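You operate a simulated robot arm through the tools that you are given. There is no shell and no other tool. Be economical: measure what you need, move in short steps, check, and stop when the job is done.

You run a simulated robot arm. Do the job below in one go: nothing can be reset, and whatever is moved stays where it is left.

JOB
Put the pad carton on the white form on the clear end of the black cabinet top. Close the black cabinet door a. Take the small beige carton and leave it on the green notebook. Take the tall clear jar and put it on the red notebook. Put the spare yellow block fuse on the top of the long brown bench. Take the dressing carton from the upper shelf of the steel cabinet and leave it on the top of the long brown bench. Pull the black cabinet door c open. Do these in any order. Set down upright: pad carton, small beige carton, tall clear jar, dressing carton.

The check looks at the end state, three seconds after you hand in, the way a careful person would. Anything else that was tipped, shoved, dropped, spilled or broken makes it a failure.

ROBOT AND FRAMES
A 7-joint arm with a two-finger parallel gripper on a trunk, on a base that drives. Base frame: it is fixed to the floor where the robot stands at the start and does not move with it; the origin is under the middle of the robot, x ahead of it, y to its left, z up; the surface under the hand at the start is at about z = 1.05. Lengths are in m, angles in rad, forces in N, time in s.
With the tool pointing down near the work surface it reaches from about 0.36 to 0.76 m from the robot's upright axis, wherever it stands. Its first joint turns from -2.007 to 2.007 rad. Places, roughly: black cabinet door A [0.5, -0.2, 0.6]; black cabinet door C [0.2, 0.4, 0.6]; dressing carton [1.75, -4, 0.5]; form [0.75, 0.25, 1]; green notebook [0.25, 0.75, 1]; pad carton [0.75, 0.25, 1]; red notebook [1.75, -4.25, 0.5]; small beige carton [-0.25, 0.75, 1]; spare yellow block fuse [2, -4.5, 0.5]; tall clear jar (9x9x12 cm) [2.2, -4.6, 0.5]; top of the long brown bench [3.5, -6.4, 0.8]. Payload 3.91 kg.
The tool frame sits at the grasp point between the pads (the TCP): z along the fingers, y along the line on which they close. The tips reach 0.03 m beyond it. The gripper opens to 0.11 m. The fingers are 0.02 m wide and 0.01 m thick; the gripper's body (0.048 by 0.112 m) begins 0.055 m behind the TCP.
Orientation is told as [roll, pitch, yaw] about the base's x, y, z axes, in that order, counted from this pose: with the fingers straight down and closing along the base's y, the tool's x points along the base's -x, its y along +y and its z along -z.

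CONTROLS
- The arm moves only by the tool jog_arm. Its argument "plan" is a list that holds one entry, the list of rows, each a list of 7 numbers: the turn, a rotation vector about the tool's x, y, z in rad, then the shift along the tool's x, y, z in m, then the finger opening in m, from 0 to 0.11. In form: [[[ax, ay, az, tx, ty, tz, claw], ...]]. A call has 1 to 12 rows; each row shifts and turns the commanded pose from where the row before left it, along the tool's axes as they then stand. A row lasts 0.2 s, in which the tool goes at most 0.05 m and 0.15 rad; a call with a longer step from one row to the next is refused whole, and so is a gripper value outside its range. Where a pose cannot be reached the arm comes as near as it can. A force on the tool above 40 N (or 10 N above the force at the start of the call, whichever is more), or a blocked arm, ends the call early, and 0.2 s more pass. The fingers move at their own pace (about 0.108 m/s each) and stop on an object; they squeeze with about 41 N. The grip force told is the motor's: it shows also when the fingers shut on nothing. Time passes only in rows, and 0.2 s behind the last, so rows that do not move let the fingers close. The reply holds the time, the measured pose of the TCP, the force on the tool along the base axes, the opening and the grip force, in the units named above and with some noise, with the torque about the TCP (base axes, N m) and any sound that the robot's microphone picked up, and new pictures: "pictures" is both (left out), scene, wrist or none.
- Cameras (640 x 400 px; columns grow to the right, rows downward): "scene" is now at [-0.0176, 0.1924, 1.7592]; the picture's right is [0.68, -0.73, 0.00], its down [-0.68, -0.64, -0.36] and it looks along [0.27, 0.25, -0.93] (base axes); focal length 220 px, centre (320, 200). "wrist" rides on the gripper at [0.072, 0.017, -0.103] in the tool frame; the picture's right is [-0.23, 0.97, 0.00], its down [-0.76, -0.18, -0.62] and it looks along [-0.61, -0.14, 0.78] (tool axes); focal length 222 px, centre (320, 200). There is no depth. A picture from a camera that has moved, and an enlarged one, comes with that camera's place and axes in the base frame and with its lens.
- move_column(by): slides the trunk up (or, below 0, down) by that many m; the arm and the scene camera ride with it, the base frame stays. It gives what a move gives, with no picture.
- base_move(legs): drives the robot by 1 to 6 legs, each [ahead, turn to the left] in m and rad, along the robot's own axes; the way and the turn of a leg run together, so that a leg with both is an arc; at most 1.5 m and 3.142 rad a leg. The arm and the cameras ride along, it lands a little off, and it stops where it bumps. It gives what a move gives, and a new picture of the scene camera.
- aim_head(pan, tilt): turns the head with the scene camera to pan (to the left, within 2.705 rad either way) and tilt (down, from -0.506 to 1.204), counted from straight ahead of the robot. It gives what a move gives, and a new picture of the scene camera.
- inspect(camera, box): a new picture of the part [left, top, right, bottom] of that camera's present view, enlarged. The clock stands still meanwhile.
- hand_in(): hands the job in; it is judged then, once.

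Go step by step. Nothing tells you exact positions but the pictures and the camera data: compare them with the known pose of the tool, close in by small moves and look again before you grip or let go. The budget is 186 turns and 260 pictures, counting those below and the enlarged ones. Unless the task says otherwise, let go and move clear before handing in, and close with one line.

The tools are called by a JSON object that holds its "fn" and its "kwargs". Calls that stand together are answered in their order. jog_arm: Moves the arm, as the interface text tells. Its arguments: {"type":"object","properties":{"plan":{"type":"array","items":{"type":"array","items":{"type":"array","items":{"type":"number"}}}},"pictures":{"type":"string","enum":["both","scene","wrist","none"]}},"required":["plan"]} The other tools are called the same way: move_column (by) slides the trunk up or down; base_move (legs) drives the base; aim_head (pan, tilt) turns the head that bears the scene camera; inspect (camera, box) takes an enlarged picture of a part of a camera's view; hand_in () hands the job in.

At the start:

```text
clock: 0.0
ee_pos: [0.2946, 0.3849, 1.385]
orientation: [0.0, 0.001, 0.0]
force: [0.7, -0.4, -0.2]
moment: [0.0, 0.01, 0.02]
finger_gap: 0.1101
gripper_force: 0.2
trunk travel left (down, up): [-0.9, 0.09]
robot x, y, heading: [-0.0004, -0.0019, 0.001]
head pan, tilt: [0.75, 1.201]
```

scene: 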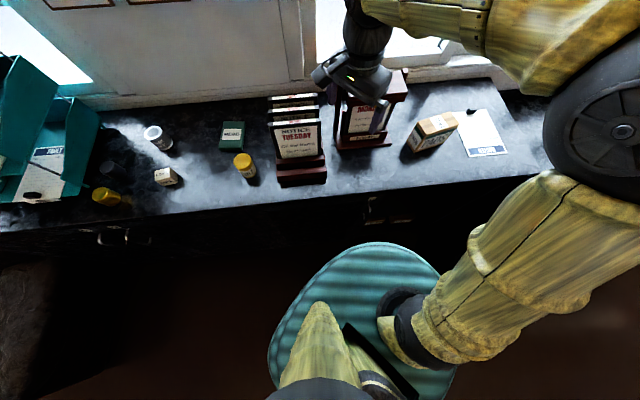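
wrist: 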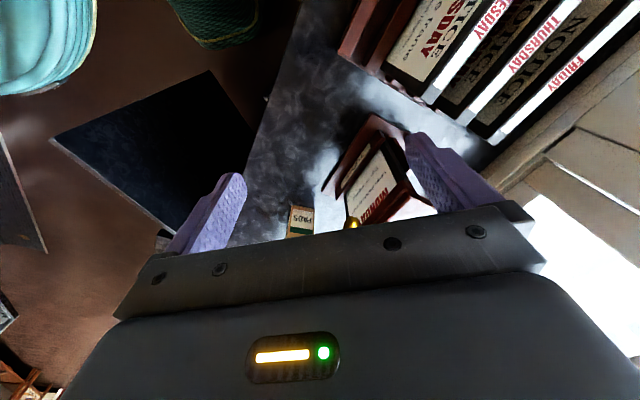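

I see a black cabinet top running diagonally front-left of the robot, with cartons, jars and notice racks on it. I'll look closer at both ends before moving.

{"fn": "inspect", "kwargs": {"camera": "scene", "box": [380, 70, 560, 180]}}

{"fn": "inspect", "kwargs": {"camera": "scene", "box": [80, 90, 340, 250]}}

{"fn": "aim_head", "kwargs": {"pan": 0.75, "tilt": 0.7}}

```text
3.56 times, centred on (470, 125) of scene
camera zoom: at [-0.0176, 0.1924, 1.7592], right [0.68, -0.73, 0.0], down [-0.68, -0.64, -0.36], along [0.27, 0.25, -0.93], focal length 783 px, centre (-213, 467)
```

zoom: 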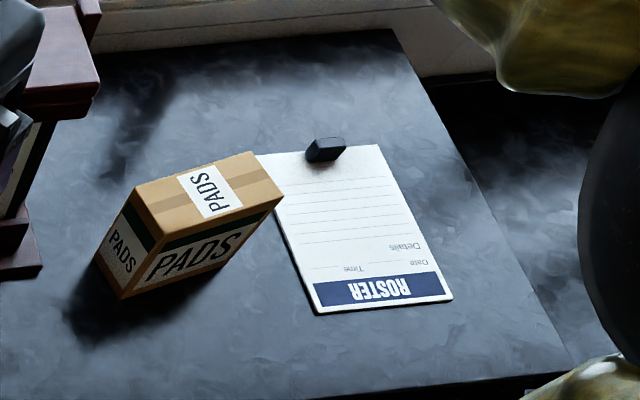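

```text
2.46 times, centred on (210, 170) of scene
camera zoom: at [-0.0176, 0.1924, 1.7592], right [0.68, -0.73, 0.0], down [-0.68, -0.64, -0.36], along [0.27, 0.25, -0.93], focal length 542 px, centre (591, 274)
```

zoom: 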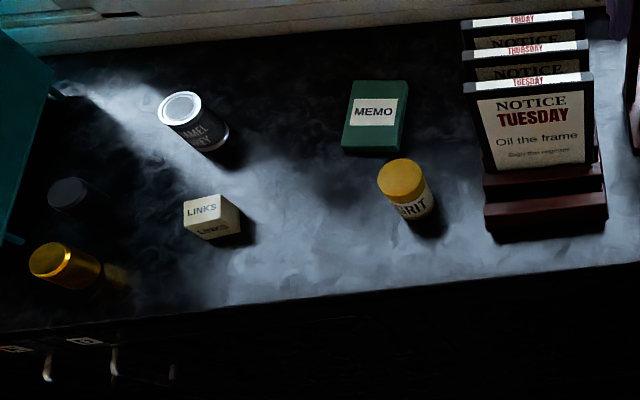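

```text
clock: 0.9
ee_pos: [0.2935, 0.3847, 1.3848]
orientation: [-0.002, 0.002, 0.0]
force: [0.4, -0.9, 0.0]
moment: [0.03, 0.01, 0.02]
finger_gap: 0.11
gripper_force: 0.1
trunk travel left (down, up): [-0.9, 0.09]
robot x, y, heading: [-0.0019, 0.0, 0.001]
head pan, tilt: [0.75, 0.7]
camera scene: at [0.0036, 0.2122, 1.7951], right [0.68, -0.73, 0.0], down [-0.47, -0.44, -0.76], along [0.56, 0.52, -0.64], focal length 220 px, centre (320, 200)
```

scene: 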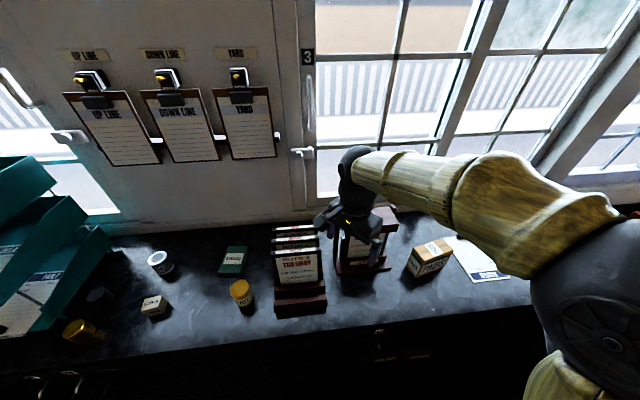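

The pad carton is at about (0.65, 0.255), top z≈1.14; the form is at about (0.82, 0.125). Next I'll look at the doors.

{"fn": "aim_head", "kwargs": {"pan": 0.0, "tilt": 1.1}}

{"fn": "aim_head", "kwargs": {"pan": -0.6, "tilt": 0.9}}

{"fn": "aim_head", "kwargs": {"pan": -1.1, "tilt": 0.3}}

{"fn": "aim_head", "kwargs": {"pan": 2.0, "tilt": 0.6}}

```text
clock: 2.0
ee_pos: [0.2948, 0.3849, 1.3847]
orientation: [-0.001, -0.001, 0.001]
force: [-0.3, -0.5, -0.4]
moment: [-0.02, -0.01, -0.05]
finger_gap: 0.1101
gripper_force: 0.0
trunk travel left (down, up): [-0.9, 0.09]
robot x, y, heading: [-0.0032, -0.0024, 0.0]
head pan, tilt: [0.0, 1.1]
camera scene: at [0.0046, 0.1544, 1.7652], right [0.0, -1.0, 0.0], down [-0.89, 0.0, -0.45], along [0.45, 0.0, -0.89], focal length 220 px, centre (320, 200)
```

scene: 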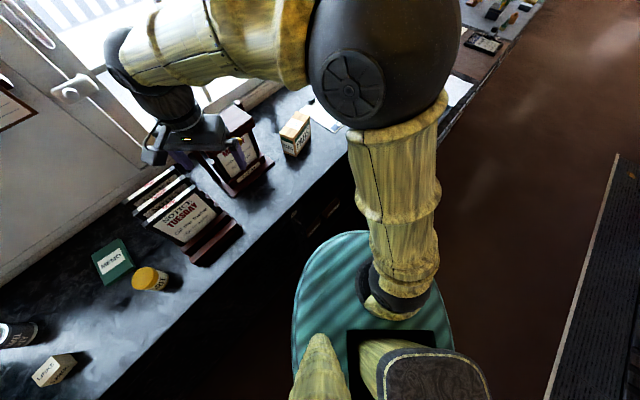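

```text
clock: 3.0
ee_pos: [0.2953, 0.3851, 1.384]
orientation: [0.001, 0.002, 0.001]
force: [-0.3, 0.6, 0.5]
moment: [0.01, 0.0, 0.02]
finger_gap: 0.1099
gripper_force: 0.0
trunk travel left (down, up): [-0.9, 0.09]
robot x, y, heading: [-0.0033, 0.0016, 0.001]
head pan, tilt: [-0.6, 0.901]
camera scene: at [0.0038, 0.1117, 1.779], right [-0.56, -0.83, 0.0], down [-0.65, 0.44, -0.62], along [0.51, -0.35, -0.78], focal length 220 px, centre (320, 200)
```

scene: 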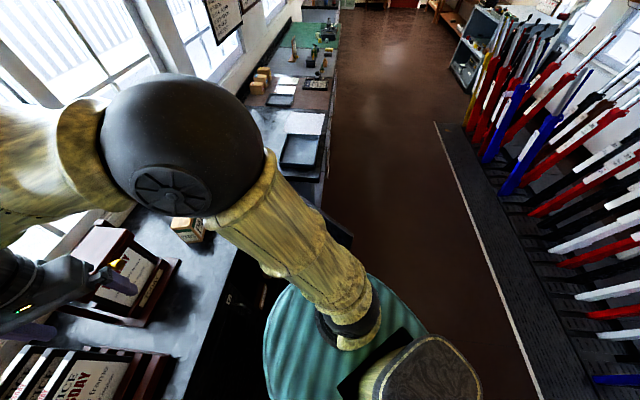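

```text
clock: 4.0
ee_pos: [0.2959, 0.3845, 1.3834]
orientation: [0.001, 0.002, -0.001]
force: [1.1, -0.5, -0.7]
moment: [-0.01, -0.04, -0.03]
finger_gap: 0.1101
gripper_force: 0.1
trunk travel left (down, up): [-0.9, 0.09]
robot x, y, heading: [0.0003, -0.0017, 0.005]
head pan, tilt: [-1.1, 0.3]
camera scene: at [-0.016, 0.071, 1.8312], right [-0.89, -0.45, 0.0], down [-0.13, 0.26, -0.95], along [0.43, -0.85, -0.3], focal length 220 px, centre (320, 200)
```

scene: 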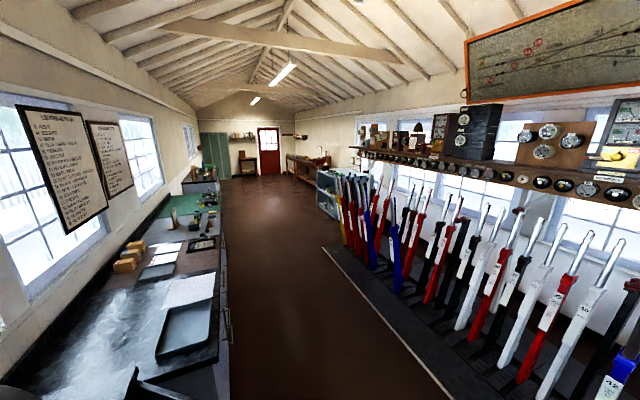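

```text
clock: 6.7
ee_pos: [0.2949, 0.3851, 1.3842]
orientation: [0.001, -0.001, 0.0]
force: [-0.6, -0.4, 0.5]
moment: [-0.01, -0.04, 0.0]
finger_gap: 0.1099
gripper_force: 0.0
trunk travel left (down, up): [-0.9, 0.09]
robot x, y, heading: [-0.0001, 0.0056, -0.004]
head pan, tilt: [2.0, 0.6]
camera scene: at [-0.0953, 0.2347, 1.8038], right [0.91, 0.42, 0.0], down [0.23, -0.51, -0.83], along [-0.34, 0.75, -0.56], focal length 220 px, centre (320, 200)
```

scene: 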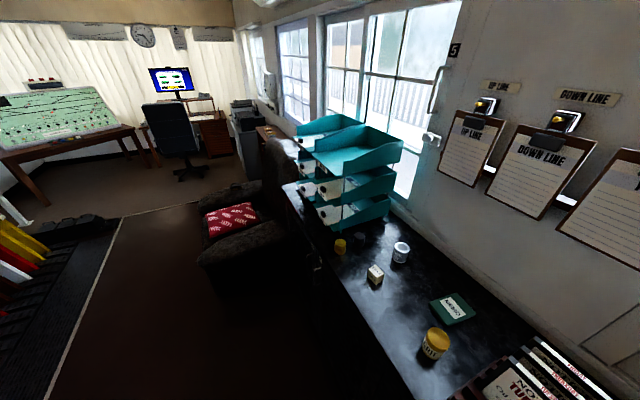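

The cabinet runs along about -40° (0.77, -0.64), with its front about 0.42 m from me. Door A seems to stand open around (0.5, -0.2). I'll raise the trunk, back off and look at the doors.

{"fn": "move_column", "kwargs": {"by": 0.085}}

{"fn": "base_move", "kwargs": {"legs": [[-0.5, 0]]}}

{"fn": "aim_head", "kwargs": {"pan": -0.3, "tilt": 0.6}}

```text
clock: 7.9
ee_pos: [0.2945, 0.3851, 1.4694]
orientation: [0.001, 0.0, 0.0]
force: [-1.0, -0.5, 0.2]
moment: [0.02, 0.0, 0.02]
finger_gap: 0.11
gripper_force: 0.1
trunk travel left (down, up): [-0.985, 0.005]
robot x, y, heading: [-0.0006, 0.0035, 0.002]
head pan, tilt: [2.0, 0.6]
```

```text
clock: 11.3
ee_pos: [-0.2117, 0.3859, 1.4692]
orientation: [0.001, 0.002, 0.004]
force: [-0.2, -0.7, 0.3]
moment: [0.0, -0.01, 0.02]
finger_gap: 0.1099
gripper_force: 0.0
trunk travel left (down, up): [-0.985, 0.005]
robot x, y, heading: [-0.5046, 0.0014, 0.005]
head pan, tilt: [2.0, 0.6]
camera scene: at [-0.601, 0.2333, 1.8888], right [0.91, 0.42, 0.0], down [0.24, -0.51, -0.82], along [-0.35, 0.75, -0.57], focal length 220 px, centre (320, 200)
```

scene: 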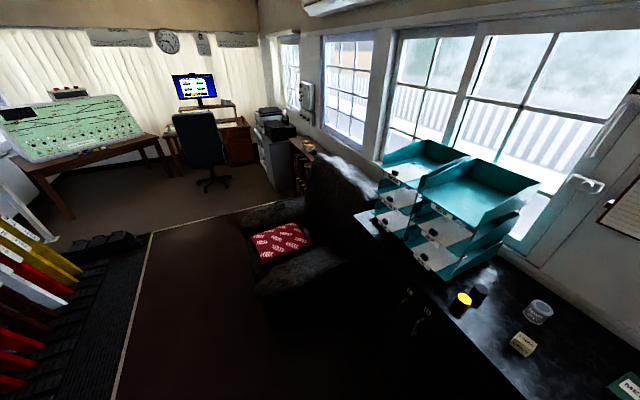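

```text
clock: 13.4
ee_pos: [-0.2109, 0.3851, 1.4699]
orientation: [0.0, 0.0, 0.003]
force: [0.2, 0.0, -1.0]
moment: [-0.01, 0.02, 0.01]
finger_gap: 0.1099
gripper_force: 0.0
trunk travel left (down, up): [-0.985, 0.005]
robot x, y, heading: [-0.5079, -0.0024, 0.002]
head pan, tilt: [-0.3, 0.6]
camera scene: at [-0.4787, 0.1273, 1.8888], right [-0.29, -0.96, 0.0], down [-0.54, 0.16, -0.83], along [0.79, -0.24, -0.57], focal length 220 px, centre (320, 200)
```

scene: 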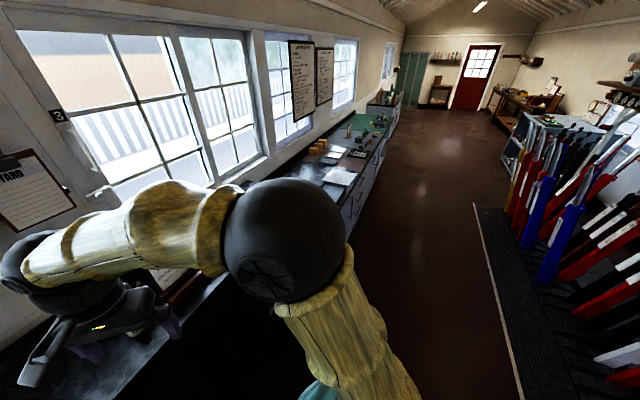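

The arm blocks the view, so I'll turn the robot right until the cabinet lies on its left, where the view is free.

{"fn": "base_move", "kwargs": {"legs": [[0, -1.3]]}}

{"fn": "aim_head", "kwargs": {"pan": 1.45, "tilt": 0.75}}

```text
clock: 18.6
ee_pos: [-0.0579, -0.192, 1.469]
orientation: [0.0, 0.001, -1.32]
force: [0.6, -0.2, -0.5]
moment: [0.02, -0.04, 0.05]
finger_gap: 0.1101
gripper_force: 0.1
trunk travel left (down, up): [-0.985, 0.005]
robot x, y, heading: [-0.5035, -0.0012, -1.32]
head pan, tilt: [-0.3, 0.6]
camera scene: at [-0.3738, 0.0078, 1.8888], right [-1.0, 0.05, 0.0], down [0.03, 0.56, -0.82], along [-0.04, -0.82, -0.57], focal length 220 px, centre (320, 200)
```

scene: 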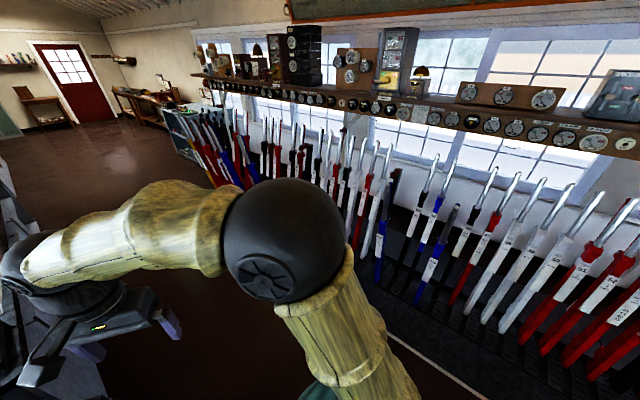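

```text
clock: 20.3
ee_pos: [-0.0595, -0.1907, 1.4687]
orientation: [0.0, 0.0, -1.322]
force: [0.5, 0.4, 0.2]
moment: [0.01, 0.02, 0.01]
finger_gap: 0.1101
gripper_force: 0.1
trunk travel left (down, up): [-0.985, 0.005]
robot x, y, heading: [-0.5018, 0.0004, -1.323]
head pan, tilt: [1.45, 0.75]
camera scene: at [-0.2872, 0.1068, 1.8759], right [0.13, -0.99, 0.0], down [-0.68, -0.09, -0.73], along [0.73, 0.09, -0.68], focal length 220 px, centre (320, 200)
```

scene: 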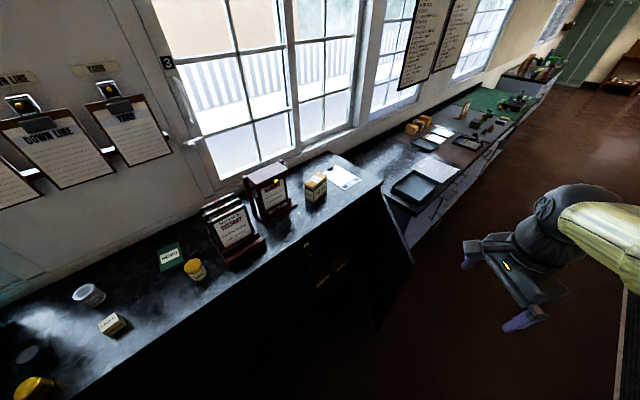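

{"fn": "inspect", "kwargs": {"camera": "scene", "box": [200, 180, 440, 330]}}

{"fn": "inspect", "kwargs": {"camera": "scene", "box": [80, 250, 320, 400]}}

```text
2.67 times, centred on (320, 255) of scene
camera zoom: at [-0.2872, 0.1068, 1.8759], right [0.13, -0.99, 0.0], down [-0.68, -0.09, -0.73], along [0.73, 0.09, -0.68], focal length 587 px, centre (320, 53)
```

zoom: 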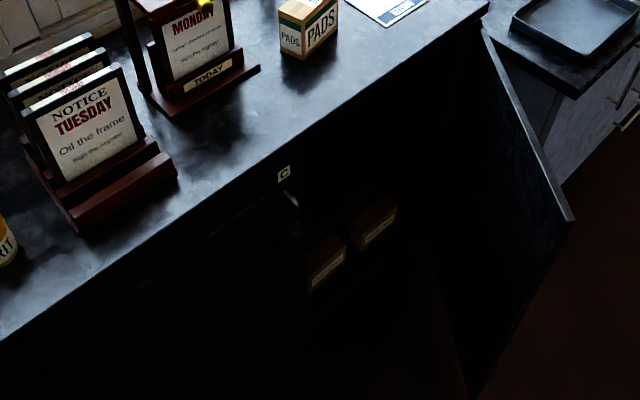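

```text
2.67 times, centred on (200, 325) of scene
camera zoom: at [-0.2872, 0.1068, 1.8759], right [0.13, -0.99, 0.0], down [-0.68, -0.09, -0.73], along [0.73, 0.09, -0.68], focal length 587 px, centre (640, -133)
```

zoom: 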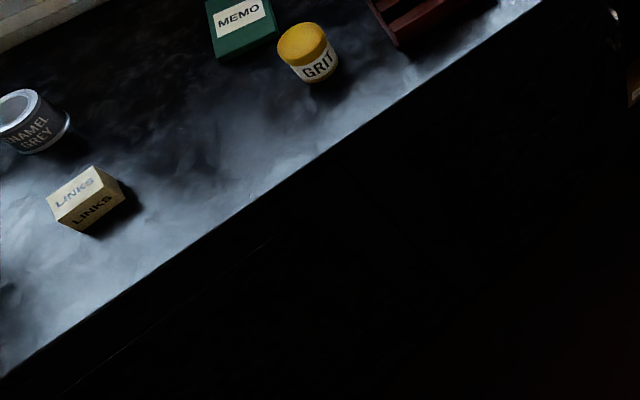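

Door A hangs open about 55°, hinged at the cabinet's right end, and door C has its handle near its right edge. I'll move in front of the cabinet and face it.

{"fn": "base_move", "kwargs": {"legs": [[0, 0.32], [0.75, 0], [0, 1.87]]}}

{"fn": "aim_head", "kwargs": {"pan": 0.3, "tilt": 0.8}}

```text
clock: 32.9
ee_pos: [-0.208, -0.1412, 1.4692]
orientation: [0.0, -0.001, 0.872]
force: [0.3, -0.3, -0.1]
moment: [0.02, -0.03, 0.01]
finger_gap: 0.1101
gripper_force: 0.1
trunk travel left (down, up): [-0.985, 0.005]
robot x, y, heading: [-0.1004, -0.6143, 0.87]
head pan, tilt: [1.45, 0.75]
camera scene: at [-0.3139, -0.5009, 1.8759], right [0.73, 0.68, 0.0], down [0.47, -0.5, -0.73], along [-0.5, 0.53, -0.68], focal length 220 px, centre (320, 200)
```

scene: 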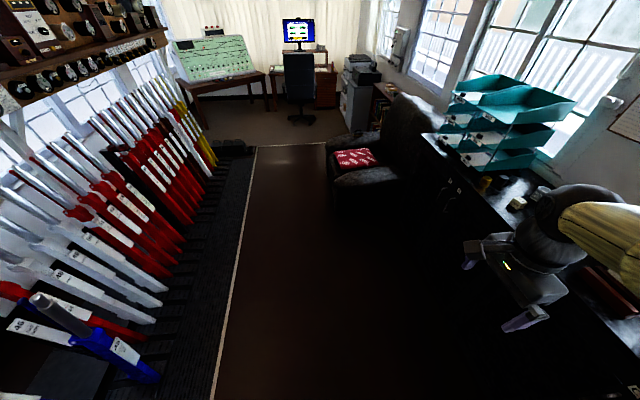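

```text
clock: 34.2
ee_pos: [-0.2087, -0.1421, 1.4684]
orientation: [0.0, -0.001, 0.873]
force: [-0.2, 0.3, 0.6]
moment: [0.0, -0.02, 0.03]
finger_gap: 0.1101
gripper_force: 0.0
trunk travel left (down, up): [-0.985, 0.005]
robot x, y, heading: [-0.1024, -0.6112, 0.872]
head pan, tilt: [0.3, 0.799]
camera scene: at [-0.2261, -0.487, 1.8719], right [0.92, -0.39, 0.0], down [-0.28, -0.66, -0.7], along [0.27, 0.64, -0.72], focal length 220 px, centre (320, 200)
```

scene: 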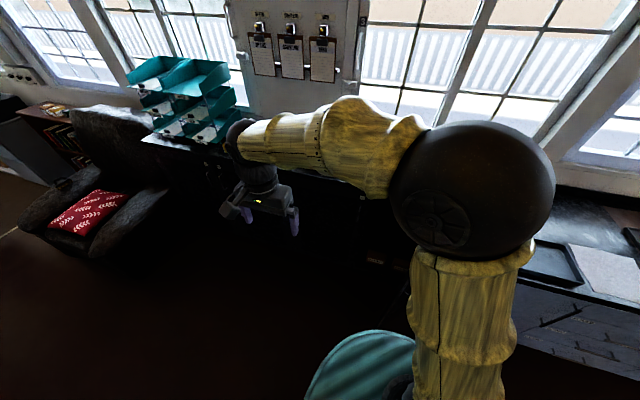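

I'll lower the trunk to see the cabinet front from lower down.

{"fn": "move_column", "kwargs": {"by": -0.5}}

{"fn": "aim_head", "kwargs": {"pan": -0.1, "tilt": 0.55}}

{"fn": "inspect", "kwargs": {"camera": "wrist", "box": [0, 0, 640, 400]}}

```text
refused: -0.5 is not a number from -0.4 to 0.4
```

```text
clock: 35.1
ee_pos: [-0.2084, -0.1427, 1.4688]
orientation: [0.0, 0.0, 0.873]
force: [-1.0, -0.1, -0.1]
moment: [-0.02, -0.01, -0.01]
finger_gap: 0.1102
gripper_force: 0.1
trunk travel left (down, up): [-0.985, 0.005]
robot x, y, heading: [-0.1024, -0.6162, 0.873]
head pan, tilt: [-0.099, 0.55]
camera scene: at [-0.1931, -0.4985, 1.8933], right [0.7, -0.72, 0.0], down [-0.37, -0.37, -0.85], along [0.61, 0.6, -0.52], focal length 220 px, centre (320, 200)
```

scene: 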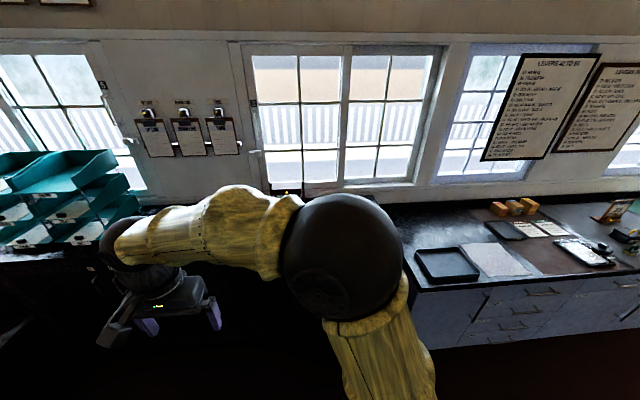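

```text
1.00 times, centred on (320, 200) of wrist (not enlarged: the box is as wide or as high as the picture)
camera zoom: at [-0.2696, -0.1867, 1.573], right [-0.6, 0.8, 0.0], down [0.63, 0.47, 0.62], along [0.5, 0.37, -0.78], focal length 222 px, centre (320, 200)
```

zoom: 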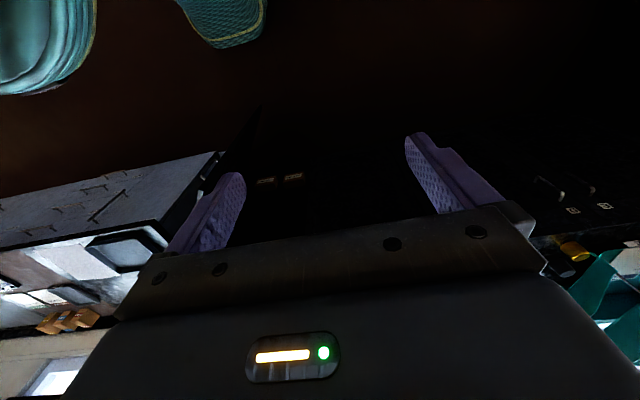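

{"fn": "move_column", "kwargs": {"by": -0.4}}

{"fn": "inspect", "kwargs": {"camera": "wrist", "box": [0, 0, 640, 400]}}

{"fn": "aim_head", "kwargs": {"pan": 0.1, "tilt": 0.6}}

```text
clock: 38.9
ee_pos: [-0.2093, -0.1415, 1.0691]
orientation: [0.0, 0.001, 0.872]
force: [0.7, 0.3, 0.6]
moment: [0.0, 0.0, -0.02]
finger_gap: 0.1098
gripper_force: 0.0
trunk travel left (down, up): [-0.585, 0.405]
robot x, y, heading: [-0.1042, -0.6186, 0.875]
head pan, tilt: [-0.099, 0.55]
```

```text
1.00 times, centred on (320, 200) of wrist (not enlarged: the box is as wide or as high as the picture)
camera zoom: at [-0.2695, -0.1869, 1.173], right [-0.6, 0.8, 0.0], down [0.63, 0.47, 0.62], along [0.5, 0.37, -0.78], focal length 222 px, centre (320, 200)
```

zoom: 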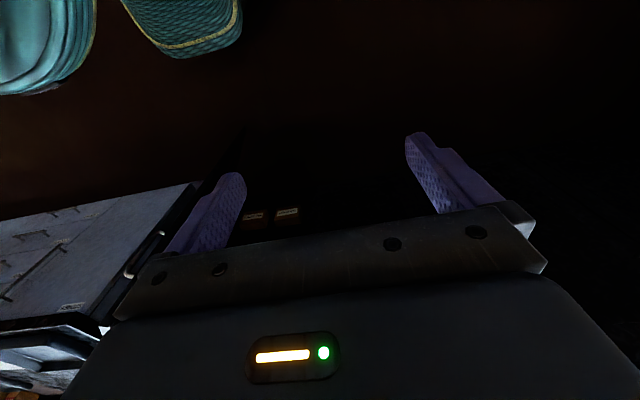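

```text
clock: 39.6
ee_pos: [-0.2088, -0.143, 1.0693]
orientation: [0.0, -0.001, 0.872]
force: [-0.4, 0.3, -0.1]
moment: [0.01, 0.0, 0.0]
finger_gap: 0.1102
gripper_force: 0.0
trunk travel left (down, up): [-0.585, 0.405]
robot x, y, heading: [-0.1038, -0.6178, 0.875]
head pan, tilt: [0.099, 0.6]
camera scene: at [-0.2073, -0.4885, 1.4888], right [0.83, -0.56, 0.0], down [-0.32, -0.47, -0.83], along [0.47, 0.68, -0.56], focal length 220 px, centre (320, 200)
```

scene: 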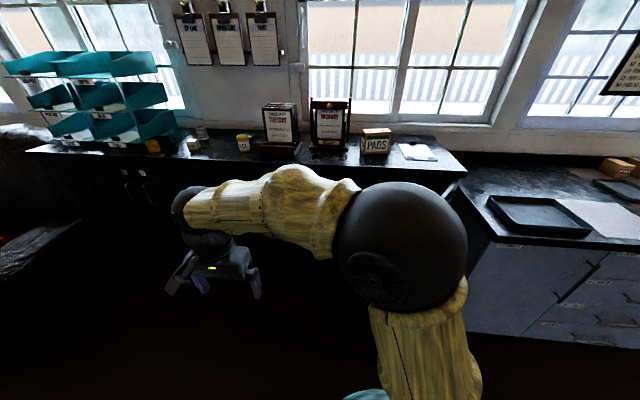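

{"fn": "inspect", "kwargs": {"camera": "scene", "box": [90, 130, 190, 230]}}

{"fn": "jog_arm", "kwargs": {"plan": [[[0, 0, 0, 0, 0.05, 0, 0.11], [0, 0, 0, 0, 0.05, 0, 0.11], [0, 0, 0, 0, 0.05, 0, 0.11], [0, 0, 0, 0, 0.05, 0, 0.11]]], "pictures": "both"}}

```text
4.00 times, centred on (140, 180) of scene
camera zoom: at [-0.2073, -0.4885, 1.4888], right [0.83, -0.56, 0.0], down [-0.32, -0.47, -0.83], along [0.47, 0.68, -0.56], focal length 881 px, centre (1040, 280)
```

zoom: 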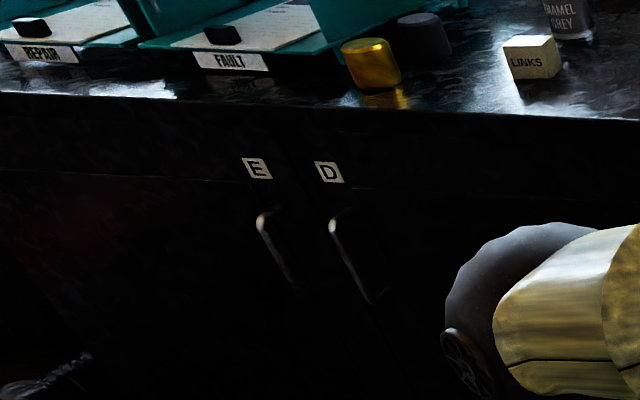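

```text
clock: 40.6
ee_pos: [-0.36, -0.0141, 1.0655]
orientation: [-0.007, -0.001, 0.872]
force: [0.2, -0.4, -0.3]
moment: [-0.03, 0.01, -0.03]
finger_gap: 0.1102
gripper_force: 0.0
trunk travel left (down, up): [-0.585, 0.405]
robot x, y, heading: [-0.1036, -0.6165, 0.87]
head pan, tilt: [0.099, 0.6]
camera scene: at [-0.2086, -0.4871, 1.4886], right [0.83, -0.56, 0.0], down [-0.32, -0.47, -0.82], along [0.46, 0.68, -0.57], focal length 220 px, centre (320, 200)
camera wrist: at [-0.4219, -0.0575, 1.1699], right [-0.6, 0.8, 0.0], down [0.62, 0.47, 0.62], along [0.5, 0.37, -0.78], focal length 222 px, centre (320, 200)
```

scene: 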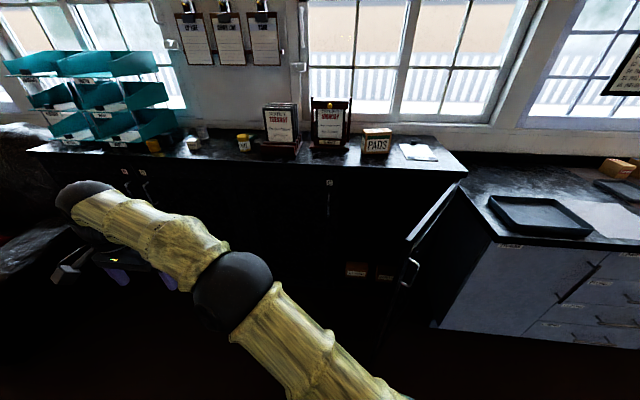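
wrist: 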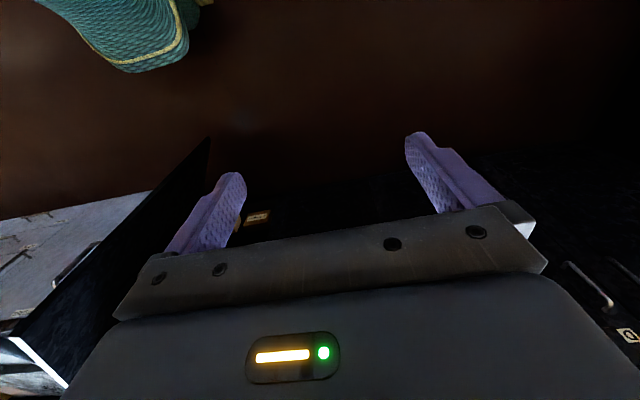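

Now the cabinet is visible. I'll zoom on the door C handle and on door A.

{"fn": "inspect", "kwargs": {"camera": "scene", "box": [280, 160, 380, 240]}}

{"fn": "inspect", "kwargs": {"camera": "scene", "box": [360, 150, 500, 350]}}

```text
5.00 times, centred on (330, 200) of scene
camera zoom: at [-0.2086, -0.4871, 1.4886], right [0.83, -0.56, 0.0], down [-0.32, -0.47, -0.82], along [0.46, 0.68, -0.57], focal length 1101 px, centre (270, 200)
```

zoom: 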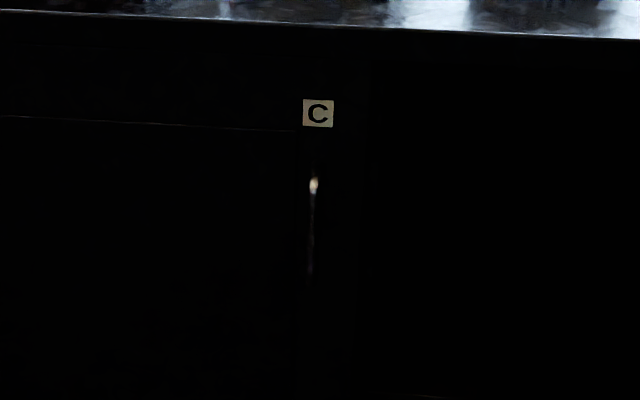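

```text
2.00 times, centred on (430, 250) of scene
camera zoom: at [-0.2086, -0.4871, 1.4886], right [0.83, -0.56, 0.0], down [-0.32, -0.47, -0.82], along [0.46, 0.68, -0.57], focal length 441 px, centre (100, 100)
```

zoom: 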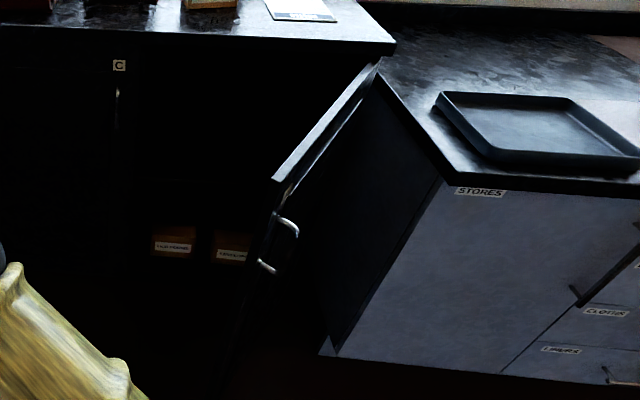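

Door A's free edge is at about (0.27, -0.24), handle C is a vertical bar near (0.33, 0.23), z 0.76–0.885. I'll bring the hand to the right in front of me before closing A.

{"fn": "move_column", "kwargs": {"by": 0.1}}

{"fn": "jog_arm", "kwargs": {"plan": [[[0, 0, 0, -0.01, -0.048, 0, 0], [0, 0, 0, -0.01, -0.048, 0, 0], [0, 0, 0, -0.01, -0.048, 0, 0], [0, 0, 0, -0.01, -0.048, 0, 0], [0, 0, 0, -0.01, -0.048, 0, 0], [0, 0, 0, -0.01, -0.048, 0, 0], [0, 0, 0, -0.01, -0.048, 0, 0], [0, 0, 0, -0.01, -0.048, 0, 0], [0, 0, 0, -0.01, -0.048, 0, 0], [0, 0, 0, -0.01, -0.048, 0, 0], [0, 0, 0, 0, -0.048, 0, 0], [0, 0, 0, 0, -0.048, 0, 0]]], "pictures": "none"}}

{"fn": "jog_arm", "kwargs": {"plan": [[[0, -0.14, 0, 0, -0.02, 0, 0], [0, -0.14, 0, 0, -0.02, 0, 0], [0, -0.14, 0, 0, -0.02, 0, 0], [0, -0.14, 0, 0, -0.02, 0, 0], [0, -0.14, 0, 0, -0.02, 0, 0], [0, -0.14, 0, 0, -0.02, 0, 0], [0, -0.14, 0, 0, -0.02, 0, 0], [0, -0.14, 0, 0, -0.02, 0, 0], [0, -0.1, 0, 0, -0.02, 0, 0]]], "pictures": "both"}}

```text
clock: 42.0
ee_pos: [-0.3594, -0.0129, 1.1669]
orientation: [-0.001, -0.001, 0.873]
force: [0.6, 0.3, -0.1]
moment: [-0.01, 0.01, 0.0]
finger_gap: 0.11
gripper_force: 0.0
trunk travel left (down, up): [-0.685, 0.305]
robot x, y, heading: [-0.1034, -0.6171, 0.873]
head pan, tilt: [0.099, 0.6]
```

```text
clock: 44.6
ee_pos: [0.149, -0.3087, 1.1702]
orientation: [0.001, 0.0, 0.874]
force: [0.0, -0.1, 0.2]
moment: [0.02, -0.03, 0.02]
finger_gap: 0.0
gripper_force: 37.6
trunk travel left (down, up): [-0.685, 0.305]
robot x, y, heading: [-0.1001, -0.6142, 0.875]
head pan, tilt: [0.099, 0.6]
```

```text
clock: 46.6
ee_pos: [0.2579, -0.3957, 1.1669]
orientation: [0.078, -1.016, 0.851]
force: [0.4, 0.9, 0.5]
moment: [0.01, 0.01, 0.0]
finger_gap: 0.0
gripper_force: 37.5
out of reach, approached as far as the arm can: row 6, 7, 8
trunk travel left (down, up): [-0.685, 0.305]
robot x, y, heading: [-0.1052, -0.6155, 0.876]
head pan, tilt: [0.099, 0.6]
camera scene: at [-0.2067, -0.4882, 1.5888], right [0.83, -0.56, 0.0], down [-0.32, -0.47, -0.82], along [0.46, 0.68, -0.57], focal length 220 px, centre (320, 200)
camera wrist: at [0.1664, -0.4863, 1.1607], right [-0.69, 0.68, 0.23], down [0.09, -0.23, 0.97], along [0.71, 0.69, 0.1], focal length 222 px, centre (320, 200)
```

scene: 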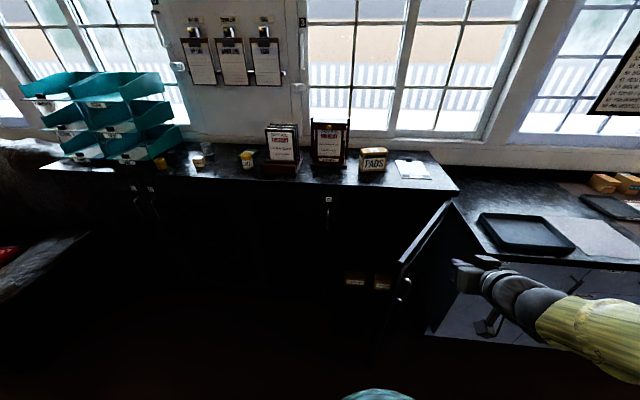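
wrist: 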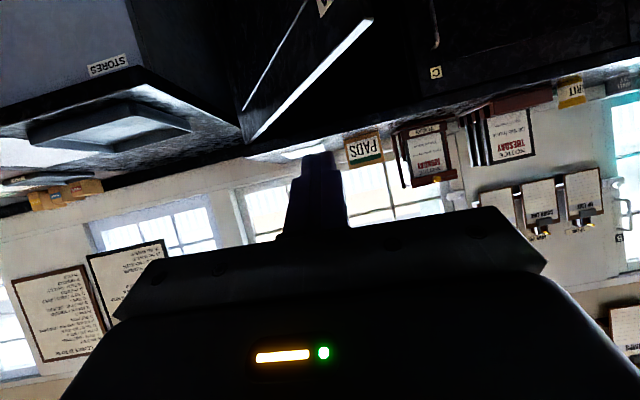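

{"fn": "move_column", "kwargs": {"by": -0.21}}

{"fn": "inspect", "kwargs": {"camera": "scene", "box": [380, 180, 540, 340]}}

{"fn": "inspect", "kwargs": {"camera": "wrist", "box": [0, 0, 640, 400]}}

```text
clock: 48.8
ee_pos: [0.2583, -0.3975, 0.9571]
orientation: [0.078, -1.016, 0.851]
force: [0.4, 0.6, -0.4]
moment: [-0.02, -0.04, -0.01]
finger_gap: 0.0001
gripper_force: 37.7
trunk travel left (down, up): [-0.475, 0.515]
robot x, y, heading: [-0.1011, -0.6142, 0.871]
head pan, tilt: [0.099, 0.6]
```

```text
2.50 times, centred on (460, 260) of scene
camera zoom: at [-0.2073, -0.4886, 1.3789], right [0.83, -0.56, 0.0], down [-0.32, -0.47, -0.83], along [0.46, 0.68, -0.56], focal length 551 px, centre (-30, 50)
```

zoom: 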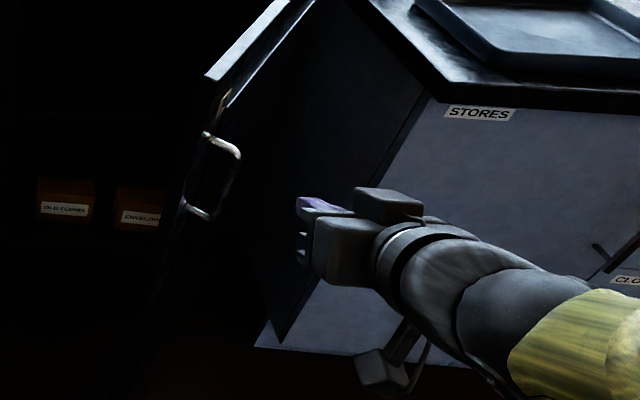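

```text
1.00 times, centred on (320, 200) of wrist (not enlarged: the box is as wide or as high as the picture)
camera zoom: at [0.166, -0.4865, 0.9511], right [-0.69, 0.68, 0.23], down [0.09, -0.24, 0.97], along [0.71, 0.69, 0.1], focal length 222 px, centre (320, 200)
```

zoom: 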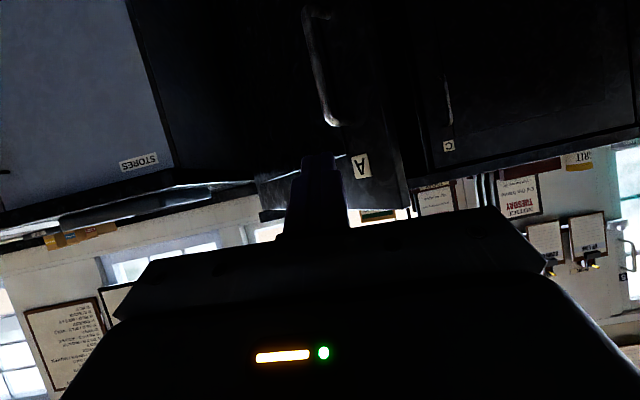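

The fist is right of door A's free edge and in front of its outer face. I'll drive forward slowly so the fist pushes the door.

{"fn": "base_move", "kwargs": {"legs": [[0.14, 0]]}}

{"fn": "inspect", "kwargs": {"camera": "scene", "box": [380, 180, 540, 340]}}

```text
clock: 50.3
ee_pos: [0.3494, -0.2888, 0.9577]
orientation: [0.077, -1.016, 0.853]
force: [-0.4, 0.5, -0.4]
moment: [0.05, 0.02, 0.02]
finger_gap: 0.0002
gripper_force: 37.8
trunk travel left (down, up): [-0.475, 0.515]
robot x, y, heading: [-0.0141, -0.5051, 0.873]
head pan, tilt: [0.099, 0.6]
camera scene: at [-0.1164, -0.3801, 1.3788], right [0.83, -0.56, 0.0], down [-0.32, -0.47, -0.82], along [0.46, 0.68, -0.57], focal length 220 px, centre (320, 200)
```

scene: 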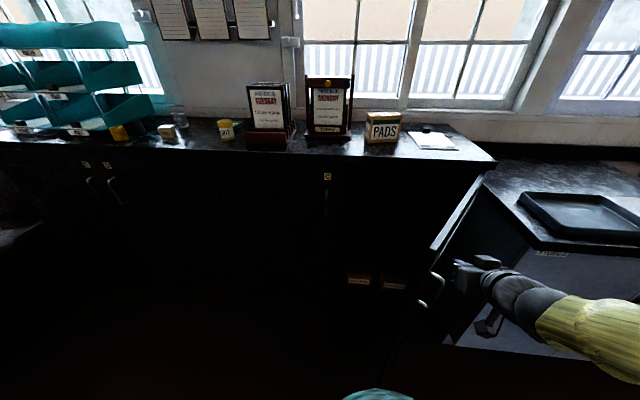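

```text
2.50 times, centred on (460, 260) of scene
camera zoom: at [-0.1164, -0.3801, 1.3788], right [0.83, -0.56, 0.0], down [-0.32, -0.47, -0.82], along [0.46, 0.68, -0.57], focal length 551 px, centre (-30, 50)
```

zoom: 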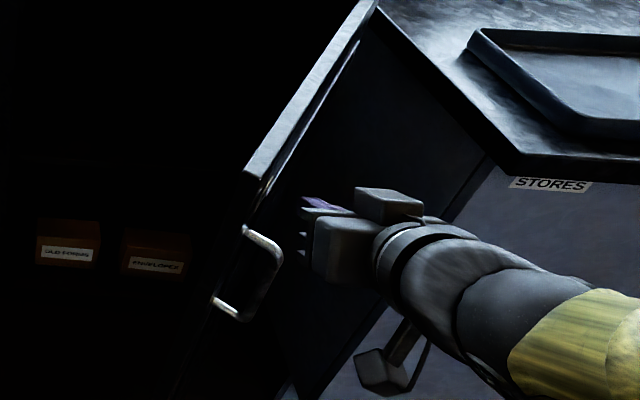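

{"fn": "jog_arm", "kwargs": {"plan": [[[0, 0, 0, -0.0158, 0.015, 0.0255, 0], [0, 0, 0, -0.0158, 0.03, 0.0255, 0], [0, 0, 0, -0.0184, 0.03, 0.03, 0], [0, 0, 0, -0.021, 0.03, 0.034, 0], [0, 0, 0, -0.021, 0.025, 0.034, 0]]], "pictures": "scene"}}

```text
clock: 51.5
ee_pos: [0.3527, -0.0685, 0.9607]
orientation: [0.075, -1.017, 0.854]
force: [0.3, -0.1, -0.5]
moment: [0.02, -0.01, 0.0]
finger_gap: 0.0
gripper_force: 37.4
trunk travel left (down, up): [-0.475, 0.515]
robot x, y, heading: [-0.014, -0.5045, 0.874]
head pan, tilt: [0.099, 0.6]
camera scene: at [-0.1166, -0.3798, 1.3787], right [0.83, -0.56, 0.0], down [-0.32, -0.47, -0.82], along [0.46, 0.68, -0.57], focal length 220 px, centre (320, 200)
```

scene: 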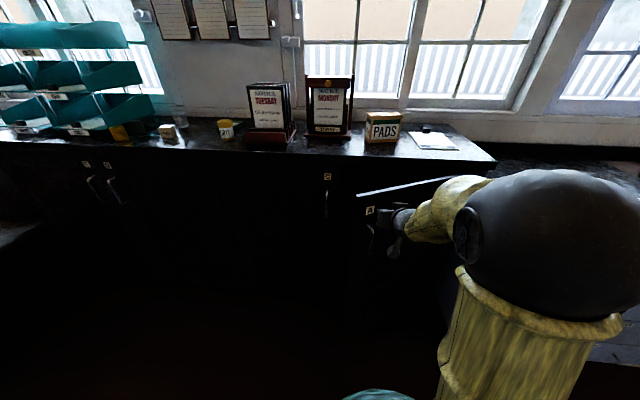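

Door A is swinging shut. I'll keep pushing.

{"fn": "jog_arm", "kwargs": {"plan": [[[0, 0, 0, -0.021, 0.02, 0.034, 0], [0, 0, 0, -0.021, 0.015, 0.034, 0], [0, 0, 0, -0.021, 0.01, 0.034, 0], [0, 0, 0, -0.021, 0, 0.034, 0], [0, 0, 0, -0.0158, 0, 0.0255, 0], [0, 0, 0, -0.0105, 0, 0.017, 0]]], "pictures": "both"}}

```text
clock: 52.9
ee_pos: [0.4445, 0.1245, 0.9643]
orientation: [0.077, -1.016, 0.851]
force: [-0.2, 0.2, -0.2]
moment: [0.0, -0.02, -0.03]
finger_gap: 0.0
gripper_force: 38.0
trunk travel left (down, up): [-0.475, 0.515]
robot x, y, heading: [-0.0099, -0.5065, 0.873]
head pan, tilt: [0.099, 0.6]
camera scene: at [-0.1164, -0.38, 1.3788], right [0.83, -0.56, 0.0], down [-0.32, -0.47, -0.82], along [0.46, 0.68, -0.57], focal length 220 px, centre (320, 200)
camera wrist: at [0.3537, 0.0336, 0.9569], right [-0.69, 0.68, 0.23], down [0.09, -0.24, 0.97], along [0.71, 0.69, 0.1], focal length 222 px, centre (320, 200)
```

scene: 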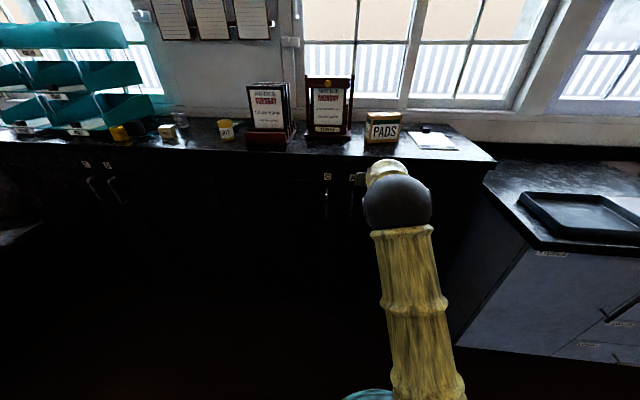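
wrist: 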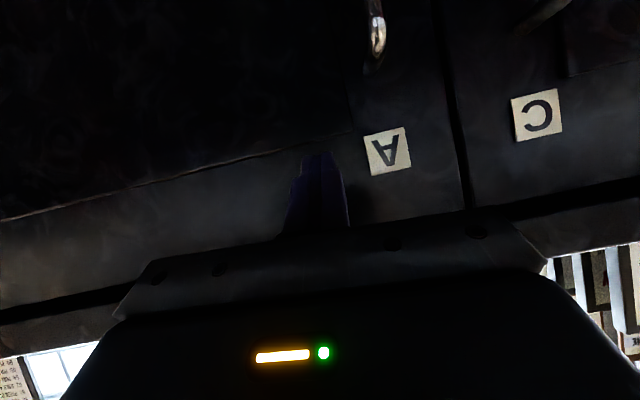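

{"fn": "jog_arm", "kwargs": {"plan": [[[0, 0, 0, -0.0079, 0, 0.0128, 0], [0, 0, 0, -0.0079, 0, 0.0128, 0], [0, 0, 0, -0.0079, 0, 0.0128, 0], [0, 0, 0, 0, 0, 0, 0]]], "pictures": "wrist"}}

```text
clock: 53.4
ee_pos: [0.455, 0.137, 0.9619]
orientation: [0.072, -1.006, 0.857]
force: [-18.0, -26.3, 7.0]
moment: [-0.12, -0.09, -0.08]
finger_gap: 0.0
gripper_force: 37.7
trunk travel left (down, up): [-0.475, 0.515]
robot x, y, heading: [-0.0137, -0.5084, 0.874]
head pan, tilt: [0.099, 0.6]
stopped in row 2: the force on the tool passed its limit at 63 N (the readings are from after the stop); the commanded pose is now the measured one
camera wrist: at [0.3629, 0.0466, 0.9577], right [-0.69, 0.68, 0.23], down [0.1, -0.23, 0.97], along [0.71, 0.7, 0.09], focal length 222 px, centre (320, 200)
```

wrist: 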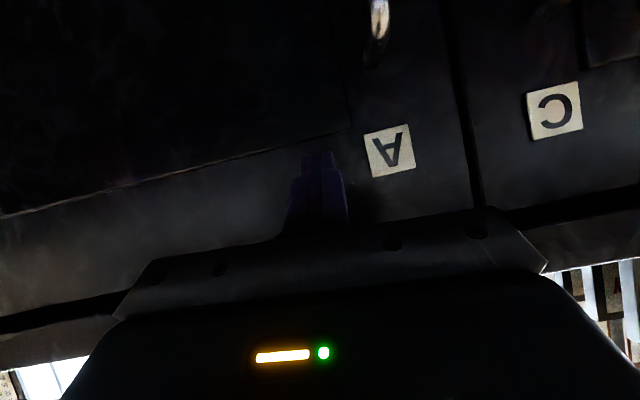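

Door A is shut (firm stop at the frame). Now I'll back off, level the tool and line up with handle C.

{"fn": "jog_arm", "kwargs": {"plan": [[[0, 0, 0, 0.021, 0, -0.034, 0], [0, 0, 0, 0.021, 0, -0.034, 0], [0, 0, 0, 0.021, 0, -0.034, 0], [0, 0, 0, 0.021, 0, -0.034, 0.08], [0, -0.14, 0, 0, 0.04, 0, 0.08], [0, -0.14, 0, 0, 0.04, 0, 0.08], [0, -0.14, 0, 0, 0.04, 0, 0.08], [0, -0.14, 0, 0, 0.035, 0, 0.08]]], "pictures": "none"}}

{"fn": "move_column", "kwargs": {"by": -0.12}}

{"fn": "inspect", "kwargs": {"camera": "scene", "box": [260, 120, 440, 260]}}

{"fn": "inspect", "kwargs": {"camera": "wrist", "box": [0, 0, 640, 400]}}

```text
clock: 55.2
ee_pos: [0.2356, 0.109, 0.968]
orientation: [1.463, -1.53, -0.544]
force: [0.0, -0.2, 0.0]
moment: [-0.02, 0.0, 0.02]
finger_gap: 0.0799
gripper_force: 0.0
trunk travel left (down, up): [-0.475, 0.515]
robot x, y, heading: [-0.0091, -0.5076, 0.875]
head pan, tilt: [0.099, 0.6]
```

```text
clock: 56.7
ee_pos: [0.2355, 0.1075, 0.8479]
orientation: [1.428, -1.531, -0.509]
force: [0.4, -0.1, -0.3]
moment: [-0.03, 0.03, -0.02]
finger_gap: 0.0799
gripper_force: 0.0
trunk travel left (down, up): [-0.355, 0.635]
robot x, y, heading: [-0.0121, -0.5084, 0.872]
head pan, tilt: [0.099, 0.6]
```

```text
2.86 times, centred on (350, 190) of scene
camera zoom: at [-0.1168, -0.3805, 1.2589], right [0.83, -0.56, 0.0], down [-0.32, -0.47, -0.82], along [0.46, 0.68, -0.57], focal length 629 px, centre (234, 229)
```

zoom: 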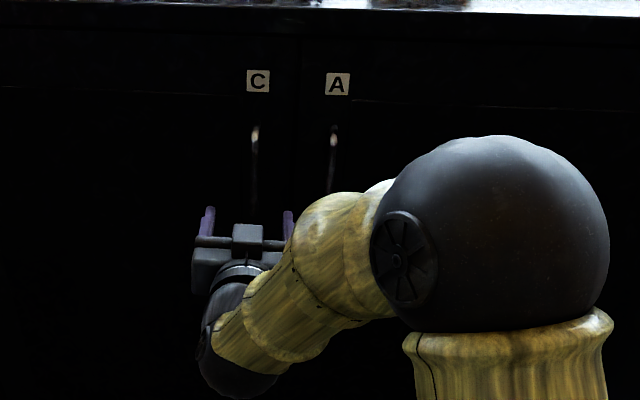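

```text
1.00 times, centred on (320, 200) of wrist (not enlarged: the box is as wide or as high as the picture)
camera zoom: at [0.1553, 0.0369, 0.7767], right [-0.77, 0.59, 0.27], down [-0.21, -0.62, 0.76], along [0.61, 0.52, 0.6], focal length 222 px, centre (320, 200)
```

zoom: 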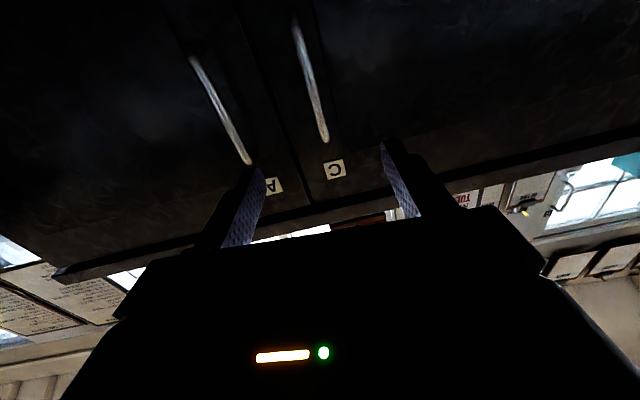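

The tool is level and lined up with handle C at about 0.14 m. I'll go forward and grip it.

{"fn": "jog_arm", "kwargs": {"plan": [[[0, 0, 0, 0, 0, 0.05, 0.08], [0, 0, 0, 0, 0, 0.05, 0.08], [0, 0, 0, 0, 0, 0.035, 0.08]]], "pictures": "both"}}

{"fn": "inspect", "kwargs": {"camera": "wrist", "box": [170, 50, 470, 240]}}

```text
clock: 57.5
ee_pos: [0.3162, 0.2158, 0.8464]
orientation: [1.417, -1.531, -0.498]
force: [-0.3, 0.4, -0.8]
moment: [0.0, 0.01, 0.02]
finger_gap: 0.08
gripper_force: 0.1
trunk travel left (down, up): [-0.355, 0.635]
robot x, y, heading: [-0.0128, -0.5079, 0.873]
head pan, tilt: [0.099, 0.6]
camera scene: at [-0.1169, -0.3805, 1.2588], right [0.83, -0.56, 0.0], down [-0.32, -0.47, -0.82], along [0.46, 0.68, -0.57], focal length 220 px, centre (320, 200)
camera wrist: at [0.2355, 0.1439, 0.7751], right [-0.77, 0.59, 0.27], down [-0.21, -0.62, 0.76], along [0.61, 0.53, 0.6], focal length 222 px, centre (320, 200)
```

scene: 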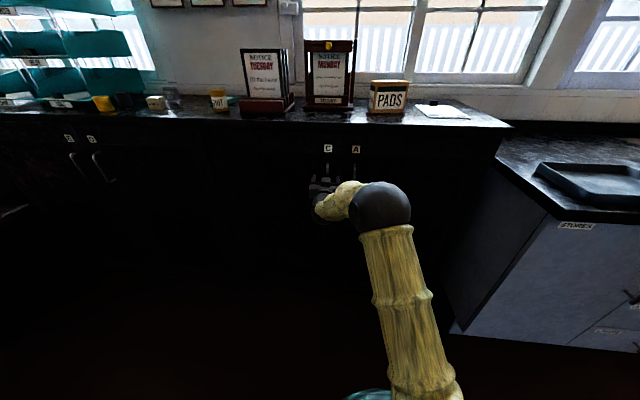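
wrist: 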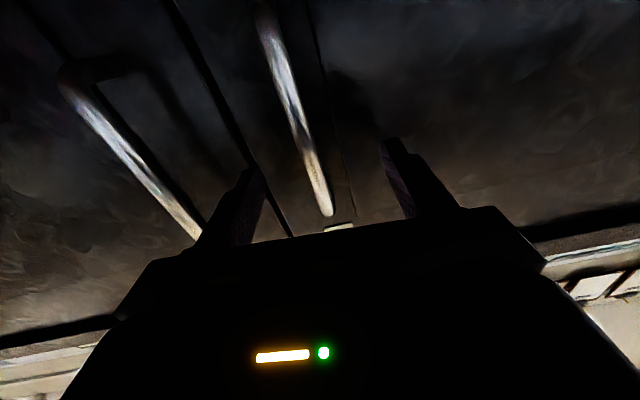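

```text
2.11 times, centred on (320, 145) of wrist
camera zoom: at [0.2355, 0.1439, 0.7751], right [-0.77, 0.59, 0.27], down [-0.21, -0.62, 0.76], along [0.61, 0.53, 0.6], focal length 468 px, centre (320, 316)
```

zoom: 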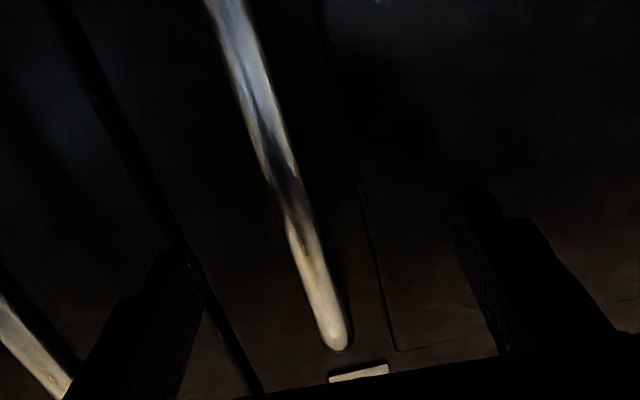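

{"fn": "jog_arm", "kwargs": {"plan": [[[0, 0, 0, 0, 0, 0.01, 0.08], [0, 0, 0, 0, 0, 0, 0.0], [0, 0, 0, 0, 0, 0, 0.0], [0, 0, 0, 0, 0, 0, 0.0]]], "pictures": "wrist"}}

```text
clock: 58.5
ee_pos: [0.3253, 0.2216, 0.8451]
orientation: [1.412, -1.533, -0.496]
force: [8.2, -8.5, -2.1]
moment: [-0.64, -0.82, -0.16]
finger_gap: 0.0123
gripper_force: 45.3
trunk travel left (down, up): [-0.355, 0.635]
robot x, y, heading: [-0.0112, -0.5078, 0.874]
head pan, tilt: [0.099, 0.6]
camera wrist: at [0.245, 0.1501, 0.7743], right [-0.76, 0.59, 0.26], down [-0.21, -0.62, 0.76], along [0.61, 0.52, 0.6], focal length 222 px, centre (320, 200)
```

wrist: 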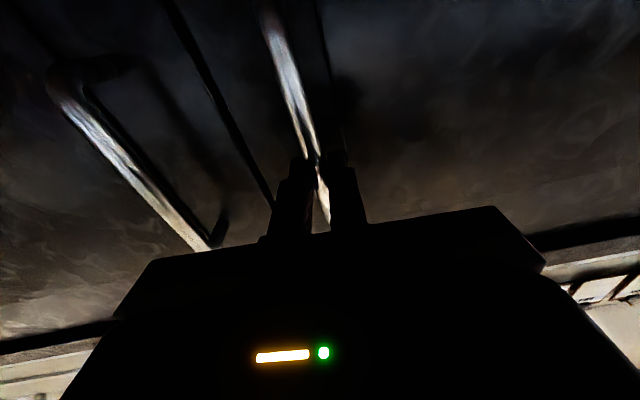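

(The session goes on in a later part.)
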